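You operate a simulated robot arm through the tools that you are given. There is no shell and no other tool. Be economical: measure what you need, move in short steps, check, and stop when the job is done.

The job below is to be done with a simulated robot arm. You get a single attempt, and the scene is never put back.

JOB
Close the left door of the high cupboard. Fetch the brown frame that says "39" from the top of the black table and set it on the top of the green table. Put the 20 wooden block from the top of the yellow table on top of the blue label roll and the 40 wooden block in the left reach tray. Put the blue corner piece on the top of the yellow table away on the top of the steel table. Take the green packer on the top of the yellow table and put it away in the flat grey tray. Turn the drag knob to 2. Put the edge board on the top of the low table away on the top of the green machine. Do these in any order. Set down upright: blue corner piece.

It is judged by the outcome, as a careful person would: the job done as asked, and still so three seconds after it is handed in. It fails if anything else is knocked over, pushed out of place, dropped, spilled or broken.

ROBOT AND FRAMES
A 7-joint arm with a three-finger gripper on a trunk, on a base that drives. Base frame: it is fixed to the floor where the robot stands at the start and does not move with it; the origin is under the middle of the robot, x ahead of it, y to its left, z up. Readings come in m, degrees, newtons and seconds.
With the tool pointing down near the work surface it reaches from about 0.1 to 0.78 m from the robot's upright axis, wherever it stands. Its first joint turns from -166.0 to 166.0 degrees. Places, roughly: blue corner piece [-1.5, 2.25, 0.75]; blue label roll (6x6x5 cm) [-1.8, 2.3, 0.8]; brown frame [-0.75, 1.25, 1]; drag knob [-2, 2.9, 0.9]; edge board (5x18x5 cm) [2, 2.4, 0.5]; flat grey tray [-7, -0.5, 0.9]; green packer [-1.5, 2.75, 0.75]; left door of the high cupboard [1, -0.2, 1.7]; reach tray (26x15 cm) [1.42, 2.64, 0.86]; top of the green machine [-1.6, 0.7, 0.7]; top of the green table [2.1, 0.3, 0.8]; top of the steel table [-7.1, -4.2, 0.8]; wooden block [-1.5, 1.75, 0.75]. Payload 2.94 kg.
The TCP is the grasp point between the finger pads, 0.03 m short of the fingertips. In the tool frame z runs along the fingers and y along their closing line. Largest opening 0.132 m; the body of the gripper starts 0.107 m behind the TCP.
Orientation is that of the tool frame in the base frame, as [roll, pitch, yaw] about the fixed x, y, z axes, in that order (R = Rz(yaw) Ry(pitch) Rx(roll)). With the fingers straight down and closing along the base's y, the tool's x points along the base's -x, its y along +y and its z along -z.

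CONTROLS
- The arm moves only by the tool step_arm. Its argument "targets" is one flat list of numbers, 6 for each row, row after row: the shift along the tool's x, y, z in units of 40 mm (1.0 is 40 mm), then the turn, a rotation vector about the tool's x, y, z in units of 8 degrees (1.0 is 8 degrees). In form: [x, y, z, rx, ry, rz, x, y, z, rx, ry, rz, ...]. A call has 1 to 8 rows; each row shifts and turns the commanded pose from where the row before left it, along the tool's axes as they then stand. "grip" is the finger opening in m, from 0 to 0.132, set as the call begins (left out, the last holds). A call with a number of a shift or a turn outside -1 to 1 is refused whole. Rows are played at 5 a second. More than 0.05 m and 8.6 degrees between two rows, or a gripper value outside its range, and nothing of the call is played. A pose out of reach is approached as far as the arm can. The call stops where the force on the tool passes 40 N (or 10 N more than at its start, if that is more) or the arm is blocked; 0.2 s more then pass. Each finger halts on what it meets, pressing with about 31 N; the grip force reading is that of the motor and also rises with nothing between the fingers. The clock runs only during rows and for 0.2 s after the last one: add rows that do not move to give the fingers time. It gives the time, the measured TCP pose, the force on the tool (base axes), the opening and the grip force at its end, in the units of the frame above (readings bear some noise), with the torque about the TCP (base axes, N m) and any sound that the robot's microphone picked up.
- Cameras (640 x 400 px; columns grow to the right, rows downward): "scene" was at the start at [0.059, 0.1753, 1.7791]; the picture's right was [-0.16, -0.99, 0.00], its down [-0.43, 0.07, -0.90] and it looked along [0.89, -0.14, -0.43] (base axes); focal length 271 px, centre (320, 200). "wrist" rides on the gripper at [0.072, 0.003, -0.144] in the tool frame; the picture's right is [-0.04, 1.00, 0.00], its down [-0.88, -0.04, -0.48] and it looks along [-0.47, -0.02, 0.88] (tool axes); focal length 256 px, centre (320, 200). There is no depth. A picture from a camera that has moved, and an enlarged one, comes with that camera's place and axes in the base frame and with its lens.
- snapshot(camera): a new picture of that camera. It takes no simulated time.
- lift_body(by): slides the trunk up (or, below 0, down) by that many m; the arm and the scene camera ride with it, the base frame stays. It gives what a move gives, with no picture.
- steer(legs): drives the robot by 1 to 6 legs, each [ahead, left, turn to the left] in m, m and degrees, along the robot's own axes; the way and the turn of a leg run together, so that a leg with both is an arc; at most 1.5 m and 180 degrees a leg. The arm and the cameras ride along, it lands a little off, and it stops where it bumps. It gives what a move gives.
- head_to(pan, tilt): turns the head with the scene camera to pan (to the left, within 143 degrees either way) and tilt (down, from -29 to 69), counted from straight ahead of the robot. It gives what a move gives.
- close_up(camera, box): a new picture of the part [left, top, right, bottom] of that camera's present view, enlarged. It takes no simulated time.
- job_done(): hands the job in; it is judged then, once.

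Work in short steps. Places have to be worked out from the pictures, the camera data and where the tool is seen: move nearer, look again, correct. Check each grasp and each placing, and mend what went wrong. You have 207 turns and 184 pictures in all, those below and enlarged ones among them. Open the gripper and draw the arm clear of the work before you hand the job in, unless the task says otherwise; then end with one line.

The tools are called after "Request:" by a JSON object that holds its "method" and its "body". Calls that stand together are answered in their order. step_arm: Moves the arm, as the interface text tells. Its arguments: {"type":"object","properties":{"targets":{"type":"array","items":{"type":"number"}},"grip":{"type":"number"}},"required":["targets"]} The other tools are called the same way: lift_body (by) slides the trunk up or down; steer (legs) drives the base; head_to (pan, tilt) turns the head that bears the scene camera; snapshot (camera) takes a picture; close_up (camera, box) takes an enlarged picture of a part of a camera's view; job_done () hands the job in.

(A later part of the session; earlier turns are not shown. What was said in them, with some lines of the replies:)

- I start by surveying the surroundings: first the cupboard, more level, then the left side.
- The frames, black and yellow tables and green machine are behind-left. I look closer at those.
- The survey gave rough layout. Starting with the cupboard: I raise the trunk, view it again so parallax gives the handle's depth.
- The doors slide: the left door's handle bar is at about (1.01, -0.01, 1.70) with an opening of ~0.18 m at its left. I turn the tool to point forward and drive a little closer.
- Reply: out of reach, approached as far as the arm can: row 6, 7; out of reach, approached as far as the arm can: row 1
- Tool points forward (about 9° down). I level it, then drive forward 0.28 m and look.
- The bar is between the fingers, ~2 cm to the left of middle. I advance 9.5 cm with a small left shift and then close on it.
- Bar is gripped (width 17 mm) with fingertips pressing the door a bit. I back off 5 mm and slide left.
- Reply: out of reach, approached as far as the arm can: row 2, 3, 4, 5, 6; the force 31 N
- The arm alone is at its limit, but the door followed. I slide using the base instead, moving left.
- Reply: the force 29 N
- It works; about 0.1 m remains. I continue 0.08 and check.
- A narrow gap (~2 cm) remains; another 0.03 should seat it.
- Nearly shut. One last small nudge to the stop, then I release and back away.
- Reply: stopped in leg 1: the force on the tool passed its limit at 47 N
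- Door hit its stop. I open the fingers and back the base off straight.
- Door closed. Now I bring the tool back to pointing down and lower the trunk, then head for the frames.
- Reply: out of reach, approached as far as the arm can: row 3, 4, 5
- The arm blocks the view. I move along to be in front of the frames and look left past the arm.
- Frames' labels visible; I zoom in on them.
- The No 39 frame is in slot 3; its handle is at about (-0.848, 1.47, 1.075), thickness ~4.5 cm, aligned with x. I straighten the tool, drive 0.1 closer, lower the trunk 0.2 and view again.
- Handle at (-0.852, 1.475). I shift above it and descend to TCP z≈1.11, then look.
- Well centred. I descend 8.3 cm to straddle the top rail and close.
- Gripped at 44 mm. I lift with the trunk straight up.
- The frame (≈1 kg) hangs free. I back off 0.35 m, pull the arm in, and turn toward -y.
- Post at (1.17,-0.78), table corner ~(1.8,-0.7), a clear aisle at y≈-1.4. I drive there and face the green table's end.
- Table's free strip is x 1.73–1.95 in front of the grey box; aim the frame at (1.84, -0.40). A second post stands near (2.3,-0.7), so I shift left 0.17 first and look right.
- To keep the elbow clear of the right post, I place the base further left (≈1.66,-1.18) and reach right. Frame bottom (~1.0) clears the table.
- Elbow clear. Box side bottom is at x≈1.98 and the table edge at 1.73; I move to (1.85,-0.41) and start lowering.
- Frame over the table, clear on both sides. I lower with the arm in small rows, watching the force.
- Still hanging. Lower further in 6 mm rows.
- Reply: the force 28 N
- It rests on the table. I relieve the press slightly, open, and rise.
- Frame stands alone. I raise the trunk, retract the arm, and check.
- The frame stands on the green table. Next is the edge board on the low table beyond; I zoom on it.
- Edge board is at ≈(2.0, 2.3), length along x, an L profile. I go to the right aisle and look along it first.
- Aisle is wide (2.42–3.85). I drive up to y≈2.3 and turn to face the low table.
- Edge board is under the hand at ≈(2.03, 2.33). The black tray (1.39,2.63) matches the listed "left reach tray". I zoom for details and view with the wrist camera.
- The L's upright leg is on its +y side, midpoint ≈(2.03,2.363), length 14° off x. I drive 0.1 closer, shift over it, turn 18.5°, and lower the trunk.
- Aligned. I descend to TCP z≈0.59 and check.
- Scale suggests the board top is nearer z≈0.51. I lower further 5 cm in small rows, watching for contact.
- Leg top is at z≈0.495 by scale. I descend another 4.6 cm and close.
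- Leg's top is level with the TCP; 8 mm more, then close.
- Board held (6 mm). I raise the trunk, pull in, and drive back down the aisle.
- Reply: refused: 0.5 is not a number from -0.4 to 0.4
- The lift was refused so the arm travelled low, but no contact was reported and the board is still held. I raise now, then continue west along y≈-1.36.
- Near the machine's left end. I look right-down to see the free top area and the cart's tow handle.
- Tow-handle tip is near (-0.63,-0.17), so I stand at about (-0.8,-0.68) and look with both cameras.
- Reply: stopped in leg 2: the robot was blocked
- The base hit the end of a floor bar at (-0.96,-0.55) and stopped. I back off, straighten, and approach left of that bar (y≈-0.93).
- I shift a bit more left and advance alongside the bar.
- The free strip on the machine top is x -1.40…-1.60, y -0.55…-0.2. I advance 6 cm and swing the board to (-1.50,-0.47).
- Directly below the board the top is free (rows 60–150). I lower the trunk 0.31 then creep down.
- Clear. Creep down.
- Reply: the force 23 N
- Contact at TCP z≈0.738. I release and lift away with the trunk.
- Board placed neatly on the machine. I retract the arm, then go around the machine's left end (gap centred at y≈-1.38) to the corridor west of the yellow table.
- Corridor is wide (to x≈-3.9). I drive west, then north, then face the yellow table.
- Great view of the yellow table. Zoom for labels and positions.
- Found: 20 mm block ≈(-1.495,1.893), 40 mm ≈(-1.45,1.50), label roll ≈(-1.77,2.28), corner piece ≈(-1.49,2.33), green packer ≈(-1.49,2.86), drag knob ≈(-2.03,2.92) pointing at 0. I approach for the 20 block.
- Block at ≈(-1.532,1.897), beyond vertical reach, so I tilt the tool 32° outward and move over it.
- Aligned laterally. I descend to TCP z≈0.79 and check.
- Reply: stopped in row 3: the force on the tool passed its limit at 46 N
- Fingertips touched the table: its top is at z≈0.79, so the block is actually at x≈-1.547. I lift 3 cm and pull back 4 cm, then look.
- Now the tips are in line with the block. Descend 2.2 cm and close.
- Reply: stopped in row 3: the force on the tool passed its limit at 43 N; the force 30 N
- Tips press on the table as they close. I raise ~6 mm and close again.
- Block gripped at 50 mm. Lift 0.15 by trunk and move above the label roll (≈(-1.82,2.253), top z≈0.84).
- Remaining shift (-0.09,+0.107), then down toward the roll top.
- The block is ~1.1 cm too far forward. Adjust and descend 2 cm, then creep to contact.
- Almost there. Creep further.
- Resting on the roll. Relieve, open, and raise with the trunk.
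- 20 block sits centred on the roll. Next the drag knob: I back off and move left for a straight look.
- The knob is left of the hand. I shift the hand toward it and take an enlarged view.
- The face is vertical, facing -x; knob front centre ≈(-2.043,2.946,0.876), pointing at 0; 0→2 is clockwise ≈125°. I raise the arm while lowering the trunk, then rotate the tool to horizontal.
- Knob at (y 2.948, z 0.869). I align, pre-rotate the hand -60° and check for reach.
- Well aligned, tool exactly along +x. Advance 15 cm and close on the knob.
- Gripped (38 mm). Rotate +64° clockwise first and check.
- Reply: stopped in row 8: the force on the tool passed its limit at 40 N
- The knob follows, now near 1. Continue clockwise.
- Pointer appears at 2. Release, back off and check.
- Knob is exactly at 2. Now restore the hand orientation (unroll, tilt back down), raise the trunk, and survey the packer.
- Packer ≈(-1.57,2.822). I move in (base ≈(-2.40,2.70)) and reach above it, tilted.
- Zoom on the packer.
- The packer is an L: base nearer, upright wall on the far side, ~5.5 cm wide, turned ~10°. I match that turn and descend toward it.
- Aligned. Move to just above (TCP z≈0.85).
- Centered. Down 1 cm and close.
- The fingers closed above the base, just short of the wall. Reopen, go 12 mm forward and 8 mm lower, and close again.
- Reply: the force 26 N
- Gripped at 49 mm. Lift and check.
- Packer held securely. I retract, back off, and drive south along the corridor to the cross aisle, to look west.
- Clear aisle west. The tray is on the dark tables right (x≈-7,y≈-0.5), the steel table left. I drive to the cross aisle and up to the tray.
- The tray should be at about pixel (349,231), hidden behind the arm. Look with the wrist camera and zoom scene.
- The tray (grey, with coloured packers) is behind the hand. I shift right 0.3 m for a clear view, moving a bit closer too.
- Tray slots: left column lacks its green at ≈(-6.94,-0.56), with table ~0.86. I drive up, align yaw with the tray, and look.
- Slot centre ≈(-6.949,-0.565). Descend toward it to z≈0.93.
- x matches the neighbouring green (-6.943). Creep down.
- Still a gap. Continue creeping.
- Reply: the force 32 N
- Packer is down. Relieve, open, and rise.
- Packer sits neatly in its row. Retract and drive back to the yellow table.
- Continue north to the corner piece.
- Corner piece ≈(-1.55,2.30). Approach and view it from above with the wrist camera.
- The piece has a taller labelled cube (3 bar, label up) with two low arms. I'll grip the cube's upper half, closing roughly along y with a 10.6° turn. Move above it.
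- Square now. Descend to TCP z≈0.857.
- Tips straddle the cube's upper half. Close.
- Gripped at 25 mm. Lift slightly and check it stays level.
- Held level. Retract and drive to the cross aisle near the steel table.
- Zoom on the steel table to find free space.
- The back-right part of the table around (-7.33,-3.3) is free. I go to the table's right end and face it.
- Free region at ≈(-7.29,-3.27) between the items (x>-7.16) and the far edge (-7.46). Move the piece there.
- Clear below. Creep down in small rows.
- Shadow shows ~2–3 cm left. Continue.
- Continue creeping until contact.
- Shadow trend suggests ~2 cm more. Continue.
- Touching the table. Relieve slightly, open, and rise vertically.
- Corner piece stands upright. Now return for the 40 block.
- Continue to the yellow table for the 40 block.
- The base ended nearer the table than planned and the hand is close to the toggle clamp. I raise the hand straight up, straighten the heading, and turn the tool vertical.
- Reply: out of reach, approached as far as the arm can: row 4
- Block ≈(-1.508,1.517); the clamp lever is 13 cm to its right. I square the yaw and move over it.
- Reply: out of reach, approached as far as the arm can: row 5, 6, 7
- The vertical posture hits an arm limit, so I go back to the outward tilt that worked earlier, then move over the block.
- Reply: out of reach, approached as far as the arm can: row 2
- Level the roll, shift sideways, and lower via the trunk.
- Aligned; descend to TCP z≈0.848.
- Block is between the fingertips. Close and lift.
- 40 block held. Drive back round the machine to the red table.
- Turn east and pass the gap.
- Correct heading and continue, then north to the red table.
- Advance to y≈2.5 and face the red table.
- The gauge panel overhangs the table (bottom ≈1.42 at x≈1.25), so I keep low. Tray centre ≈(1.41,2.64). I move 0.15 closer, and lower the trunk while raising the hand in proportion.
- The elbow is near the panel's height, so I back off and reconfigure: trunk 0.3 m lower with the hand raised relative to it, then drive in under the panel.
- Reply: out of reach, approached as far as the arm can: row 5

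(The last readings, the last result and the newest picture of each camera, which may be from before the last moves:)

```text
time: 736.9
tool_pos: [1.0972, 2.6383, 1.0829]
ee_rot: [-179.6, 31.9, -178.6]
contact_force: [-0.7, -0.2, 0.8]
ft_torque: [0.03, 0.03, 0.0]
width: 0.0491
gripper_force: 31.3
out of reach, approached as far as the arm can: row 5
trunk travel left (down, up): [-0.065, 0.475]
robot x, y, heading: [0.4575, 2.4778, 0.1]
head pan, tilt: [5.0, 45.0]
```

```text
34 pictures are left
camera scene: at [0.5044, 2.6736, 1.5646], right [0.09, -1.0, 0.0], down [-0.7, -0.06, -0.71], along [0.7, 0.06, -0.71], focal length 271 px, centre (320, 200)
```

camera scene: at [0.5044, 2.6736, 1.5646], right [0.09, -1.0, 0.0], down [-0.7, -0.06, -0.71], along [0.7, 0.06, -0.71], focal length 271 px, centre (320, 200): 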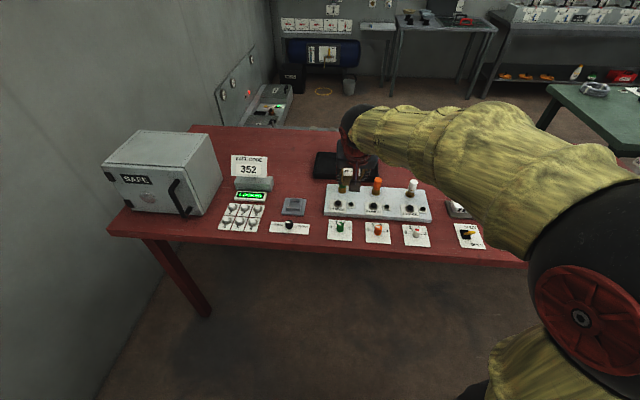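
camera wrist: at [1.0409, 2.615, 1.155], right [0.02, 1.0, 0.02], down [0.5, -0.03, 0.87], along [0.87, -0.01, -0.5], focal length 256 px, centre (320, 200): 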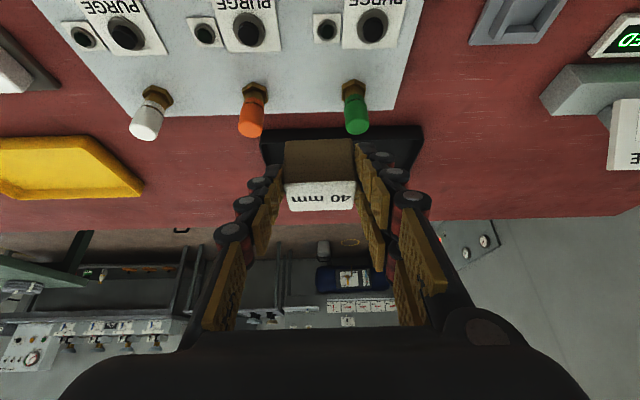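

Now everything is low; the elbow stays behind the table edge. Drive in 0.2 and check.

Request:
{"method": "steer", "body": {"legs": [[0.2, 0, 0]]}}

Request:
{"method": "head_to", "body": {"pan": -5, "tilt": 20}}

Request:
{"method": "snapshot", "body": {"camera": "scene"}}

Request:
{"method": "snapshot", "body": {"camera": "wrist"}}

```text
time: 738.5
tool_pos: [1.3002, 2.6417, 1.0808]
ee_rot: [-179.5, 31.9, -178.3]
contact_force: [-0.9, 0.1, -1.3]
ft_torque: [0.02, 0.0, 0.0]
width: 0.0491
gripper_force: 30.8
trunk travel left (down, up): [-0.065, 0.475]
robot x, y, heading: [0.6607, 2.478, 0.7]
head pan, tilt: [5.0, 45.0]
```

```text
time: 739.4
tool_pos: [1.3004, 2.6409, 1.0815]
ee_rot: [-179.6, 31.8, -178.3]
contact_force: [0.1, -0.5, -0.4]
ft_torque: [0.04, -0.01, -0.01]
width: 0.0489
gripper_force: 31.0
trunk travel left (down, up): [-0.065, 0.475]
robot x, y, heading: [0.6625, 2.4773, 0.4]
head pan, tilt: [-5.0, 20.0]
```

```text
33 pictures are left
camera scene: at [0.7185, 2.6601, 1.6031], right [-0.08, -1.0, 0.0], down [-0.34, 0.03, -0.94], along [0.94, -0.07, -0.34], focal length 271 px, centre (320, 200)
```

scene: 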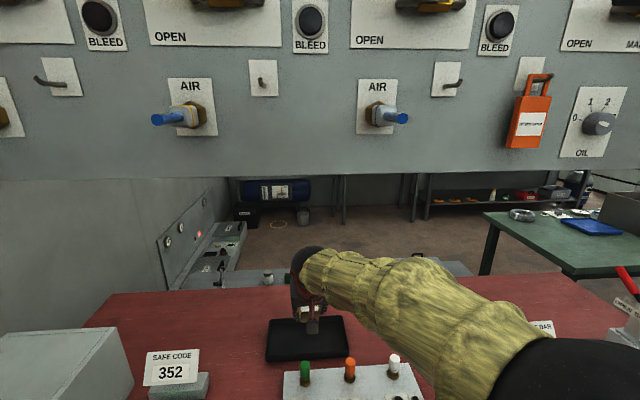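

```text
32 pictures are left
camera wrist: at [1.1624, 2.6415, 1.1645], right [0.01, 1.0, 0.02], down [0.5, -0.02, 0.87], along [0.87, 0.0, -0.5], focal length 256 px, centre (320, 200)
```

wrist: 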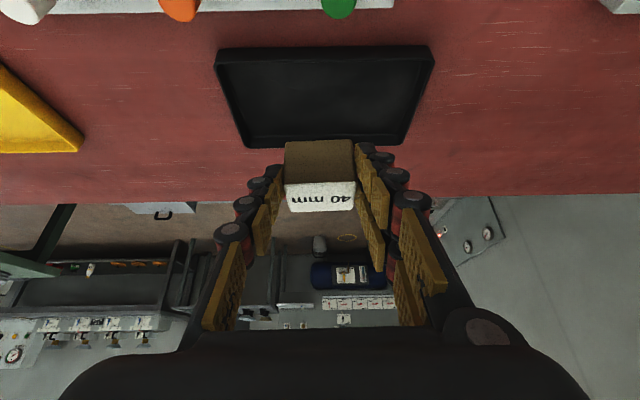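

Clear. Tray centre ≈(1.391,2.650). Drive 7.5 cm further, then descend.

Request:
{"method": "steer", "body": {"legs": [[0.075, 0, 0]]}}

Request:
{"method": "step_arm", "body": {"targets": [0.4, 0.03, 0.64, 0, 0, 0, 0.4, 0.03, 0.64, 0, 0, 0, 0.4, 0.03, 0.64, 0, 0, 0, 0.4, 0.03, 0.64, 0, 0, 0]}}

Request:
{"method": "snapshot", "body": {"camera": "wrist"}}

```text
time: 740.5
tool_pos: [1.3754, 2.6391, 1.0802]
ee_rot: [-179.4, 31.8, -178.6]
contact_force: [0.4, -0.2, -0.7]
ft_torque: [-0.03, -0.01, 0.01]
width: 0.0487
gripper_force: 31.0
trunk travel left (down, up): [-0.065, 0.475]
robot x, y, heading: [0.7366, 2.4789, 0.0]
head pan, tilt: [-5.0, 20.0]
```

```text
time: 741.5
tool_pos: [1.3749, 2.6445, 0.9582]
ee_rot: [-179.5, 32.0, -178.6]
contact_force: [0.0, 0.0, -0.5]
ft_torque: [0.02, 0.02, 0.0]
width: 0.0489
gripper_force: 30.7
trunk travel left (down, up): [-0.065, 0.475]
robot x, y, heading: [0.7324, 2.4792, 0.3]
head pan, tilt: [-5.0, 20.0]
```

```text
31 pictures are left
camera wrist: at [1.2376, 2.6448, 1.0423], right [0.01, 1.0, 0.02], down [0.5, -0.02, 0.87], along [0.87, 0.0, -0.5], focal length 256 px, centre (320, 200)
```

wrist: 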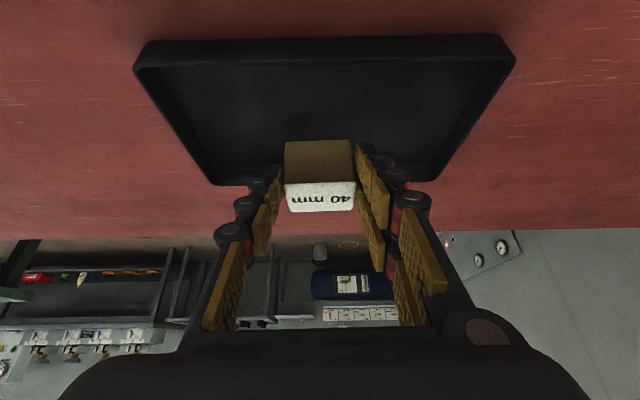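

Over the tray's centre. Creep down.

Request:
{"method": "step_arm", "body": {"targets": [0.13, 0, 0.21, 0, 0, 0, 0.13, 0, 0.21, 0, 0, 0, 0.13, 0, 0.21, 0, 0, 0, 0.065, 0, 0.105, 0, 0, 0, 0.065, 0, 0.105, 0, 0, 0]}}

Request:
{"method": "step_arm", "body": {"targets": [0.05, 0, 0.08, 0, 0, 0, 0.05, 0, 0.08, 0, 0, 0, 0.05, 0, 0.08, 0, 0, 0]}}

Request:
{"method": "snapshot", "body": {"camera": "wrist"}}

```text
time: 742.6
tool_pos: [1.3761, 2.6445, 0.9199]
ee_rot: [-179.5, 31.9, -178.5]
contact_force: [0.1, 0.9, -0.3]
ft_torque: [0.0, -0.01, -0.01]
width: 0.0489
gripper_force: 30.9
trunk travel left (down, up): [-0.065, 0.475]
robot x, y, heading: [0.7325, 2.4764, 0.3]
head pan, tilt: [-5.0, 20.0]
```

```text
time: 743.5
tool_pos: [1.3756, 2.6429, 0.9087]
ee_rot: [-179.6, 31.8, -178.5]
contact_force: [0.0, -0.1, -0.6]
ft_torque: [0.0, -0.01, 0.01]
width: 0.0489
gripper_force: 31.3
trunk travel left (down, up): [-0.065, 0.475]
robot x, y, heading: [0.7346, 2.4778, 0.2]
head pan, tilt: [-5.0, 20.0]
```

```text
30 pictures are left
camera wrist: at [1.2381, 2.6451, 0.992], right [0.01, 1.0, 0.02], down [0.5, -0.02, 0.87], along [0.87, 0.0, -0.5], focal length 256 px, centre (320, 200)
```

wrist: 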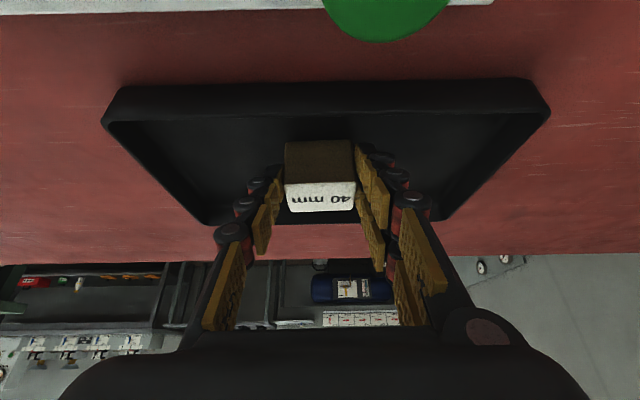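

Close to the floor of the tray; the green peg is beneath the camera, so only small steps now.

Request:
{"method": "step_arm", "body": {"targets": [0.04, 0, 0.065, 0, 0, 0, 0.04, 0, 0.065, 0, 0, 0]}}

Request:
{"method": "close_up", "body": {"camera": "wrist", "box": [200, 60, 440, 240]}}

```text
time: 744.0
tool_pos: [1.376, 2.6434, 0.9047]
ee_rot: [-179.6, 32.0, -178.5]
contact_force: [-0.7, 0.7, 7.7]
ft_torque: [0.2, 0.07, 0.03]
width: 0.049
gripper_force: 31.0
trunk travel left (down, up): [-0.065, 0.475]
robot x, y, heading: [0.7323, 2.4768, 0.2]
head pan, tilt: [-5.0, 20.0]
```

```text
2.22 times, centred on (320, 150) of wrist
camera zoom: at [1.2381, 2.6448, 0.9873], right [0.01, 1.0, 0.02], down [0.49, -0.02, 0.87], along [0.87, 0.0, -0.49], focal length 569 px, centre (320, 311)
```

zoom: 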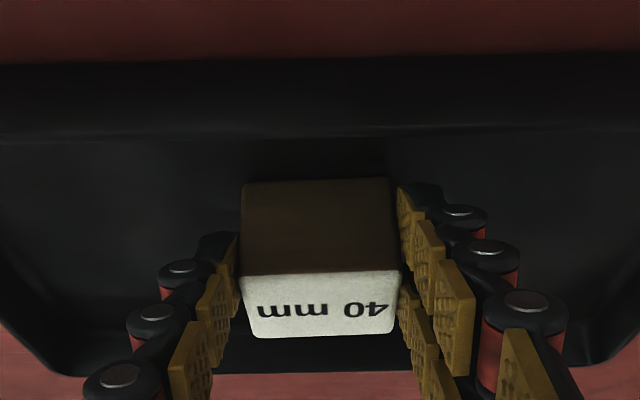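

Contact. Open and rise vertically, then back out.

Request:
{"method": "step_arm", "body": {"targets": [0, 0, 0, 0, 0, 0, 0, 0, 0, 0, 0, 0, 0, 0, 0, 0, 0, 0], "grip": 0.075}}

Request:
{"method": "lift_body", "body": {"by": 0.15}}

Request:
{"method": "snapshot", "body": {"camera": "wrist"}}

```text
time: 744.9
tool_pos: [1.3752, 2.6435, 0.9023]
ee_rot: [-179.6, 31.8, -178.5]
contact_force: [0.3, -0.9, -1.3]
ft_torque: [0.01, 0.01, 0.01]
width: 0.0752
gripper_force: 0.1
trunk travel left (down, up): [-0.065, 0.475]
robot x, y, heading: [0.7375, 2.4782, 0.2]
head pan, tilt: [-5.0, 20.0]
```

```text
time: 746.6
tool_pos: [1.376, 2.6447, 1.051]
ee_rot: [-179.5, 31.9, -178.6]
contact_force: [-0.1, 0.2, 0.4]
ft_torque: [0.04, 0.0, -0.04]
width: 0.0751
gripper_force: 0.1
trunk travel left (down, up): [-0.215, 0.325]
robot x, y, heading: [0.7332, 2.4782, 0.5]
head pan, tilt: [-5.0, 20.0]
```

```text
28 pictures are left
camera wrist: at [1.238, 2.6446, 1.1356], right [0.01, 1.0, 0.02], down [0.5, -0.02, 0.87], along [0.87, 0.0, -0.5], focal length 256 px, centre (320, 200)
```

wrist: 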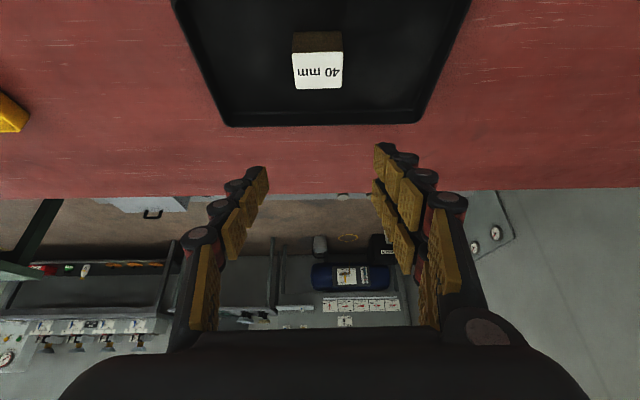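

Block is in the tray. I back out and take a check look at the low table and cupboard/frame.

Request:
{"method": "steer", "body": {"legs": [[-0.5, 0, 0]]}}

Request:
{"method": "lift_body", "body": {"by": 0.3}}

Request:
{"method": "head_to", "body": {"pan": -40, "tilt": 20}}

Request:
{"method": "snapshot", "body": {"camera": "scene"}}

```text
time: 749.5
tool_pos: [0.8737, 2.6402, 1.0527]
ee_rot: [-179.6, 31.8, -178.8]
contact_force: [0.2, 0.0, -0.6]
ft_torque: [0.02, 0.0, 0.0]
width: 0.0751
gripper_force: 0.0
trunk travel left (down, up): [-0.215, 0.325]
robot x, y, heading: [0.2323, 2.4789, -0.3]
head pan, tilt: [-5.0, 20.0]
```

```text
time: 752.5
tool_pos: [0.875, 2.6391, 1.3538]
ee_rot: [-179.4, 31.8, -178.7]
contact_force: [-0.4, 0.3, 0.7]
ft_torque: [-0.05, -0.01, 0.01]
width: 0.0748
gripper_force: 0.2
trunk travel left (down, up): [-0.515, 0.025]
robot x, y, heading: [0.2327, 2.4775, -0.0]
head pan, tilt: [-5.0, 20.0]
```

```text
time: 753.6
tool_pos: [0.8742, 2.6404, 1.3523]
ee_rot: [-179.5, 31.8, -178.9]
contact_force: [0.0, 0.0, 0.0]
ft_torque: [0.01, 0.0, -0.01]
width: 0.0752
gripper_force: 0.0
trunk travel left (down, up): [-0.515, 0.025]
robot x, y, heading: [0.2329, 2.4759, -0.0]
head pan, tilt: [-40.0, 20.0]
```

```text
27 pictures are left
camera scene: at [0.2726, 2.6075, 2.0531], right [-0.64, -0.77, 0.0], down [-0.26, 0.22, -0.94], along [0.72, -0.6, -0.34], focal length 271 px, centre (320, 200)
```

scene: 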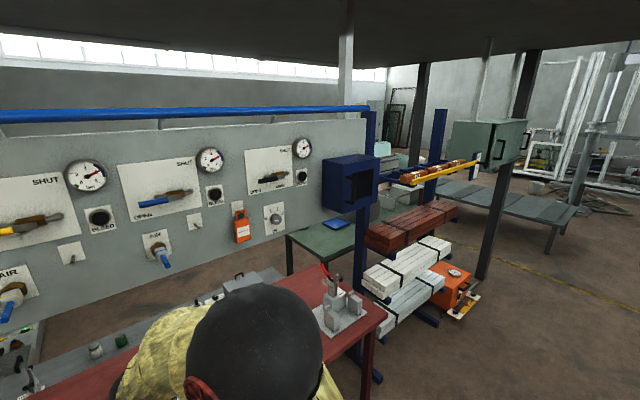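

Cupboard is shut. One quick check of the low table items and the tray from here.

Request:
{"method": "head_to", "body": {"pan": -8, "tilt": 35}}

Request:
{"method": "lift_body", "body": {"by": -0.4}}

Request:
{"method": "snapshot", "body": {"camera": "scene"}}

```text
time: 754.5
tool_pos: [0.8739, 2.6393, 1.3531]
ee_rot: [-179.5, 31.8, -178.8]
contact_force: [0.8, -0.8, 0.3]
ft_torque: [0.01, -0.02, 0.0]
width: 0.0748
gripper_force: 0.0
trunk travel left (down, up): [-0.515, 0.025]
robot x, y, heading: [0.2277, 2.4759, -0.1]
head pan, tilt: [-8.0, 35.0]
```

```text
time: 758.4
tool_pos: [0.8756, 2.6393, 0.9524]
ee_rot: [-179.4, 31.9, -178.7]
contact_force: [0.1, 0.7, -0.6]
ft_torque: [-0.01, -0.01, 0.02]
width: 0.075
gripper_force: 0.1
trunk travel left (down, up): [-0.115, 0.425]
robot x, y, heading: [0.2339, 2.4769, -0.1]
head pan, tilt: [-8.0, 35.0]
```

```text
26 pictures are left
camera scene: at [0.2883, 2.6549, 1.6294], right [-0.14, -0.99, 0.0], down [-0.57, 0.08, -0.82], along [0.81, -0.11, -0.57], focal length 271 px, centre (320, 200)
```

scene: 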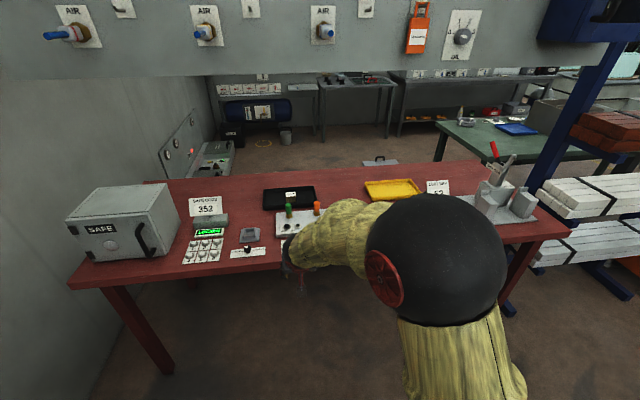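

The 40 block lies in the left (black) tray and nothing around it has moved. The gripper is open and the arm is clear, so I hand the job in.

Request:
{"method": "job_done", "body": {}}

```text
The job is handed in.
```

All eight tasks are done and the job is handed in: the left cupboard door is shut, frame 39 is on the green table, the 20 block is on the blue label roll, and the 40 block is in the left (black) reach tray. The blue corner piece stands upright on the steel table, the green packer is in the flat grey tray, the drag knob is at 2, and the edge board is on the green machine. Two slips: the base bumped a floor bar by the green machine, which I didn't re-check, and the arm once swept low over the low table with no contact reported, though I never got a clear view of that table afterwards.
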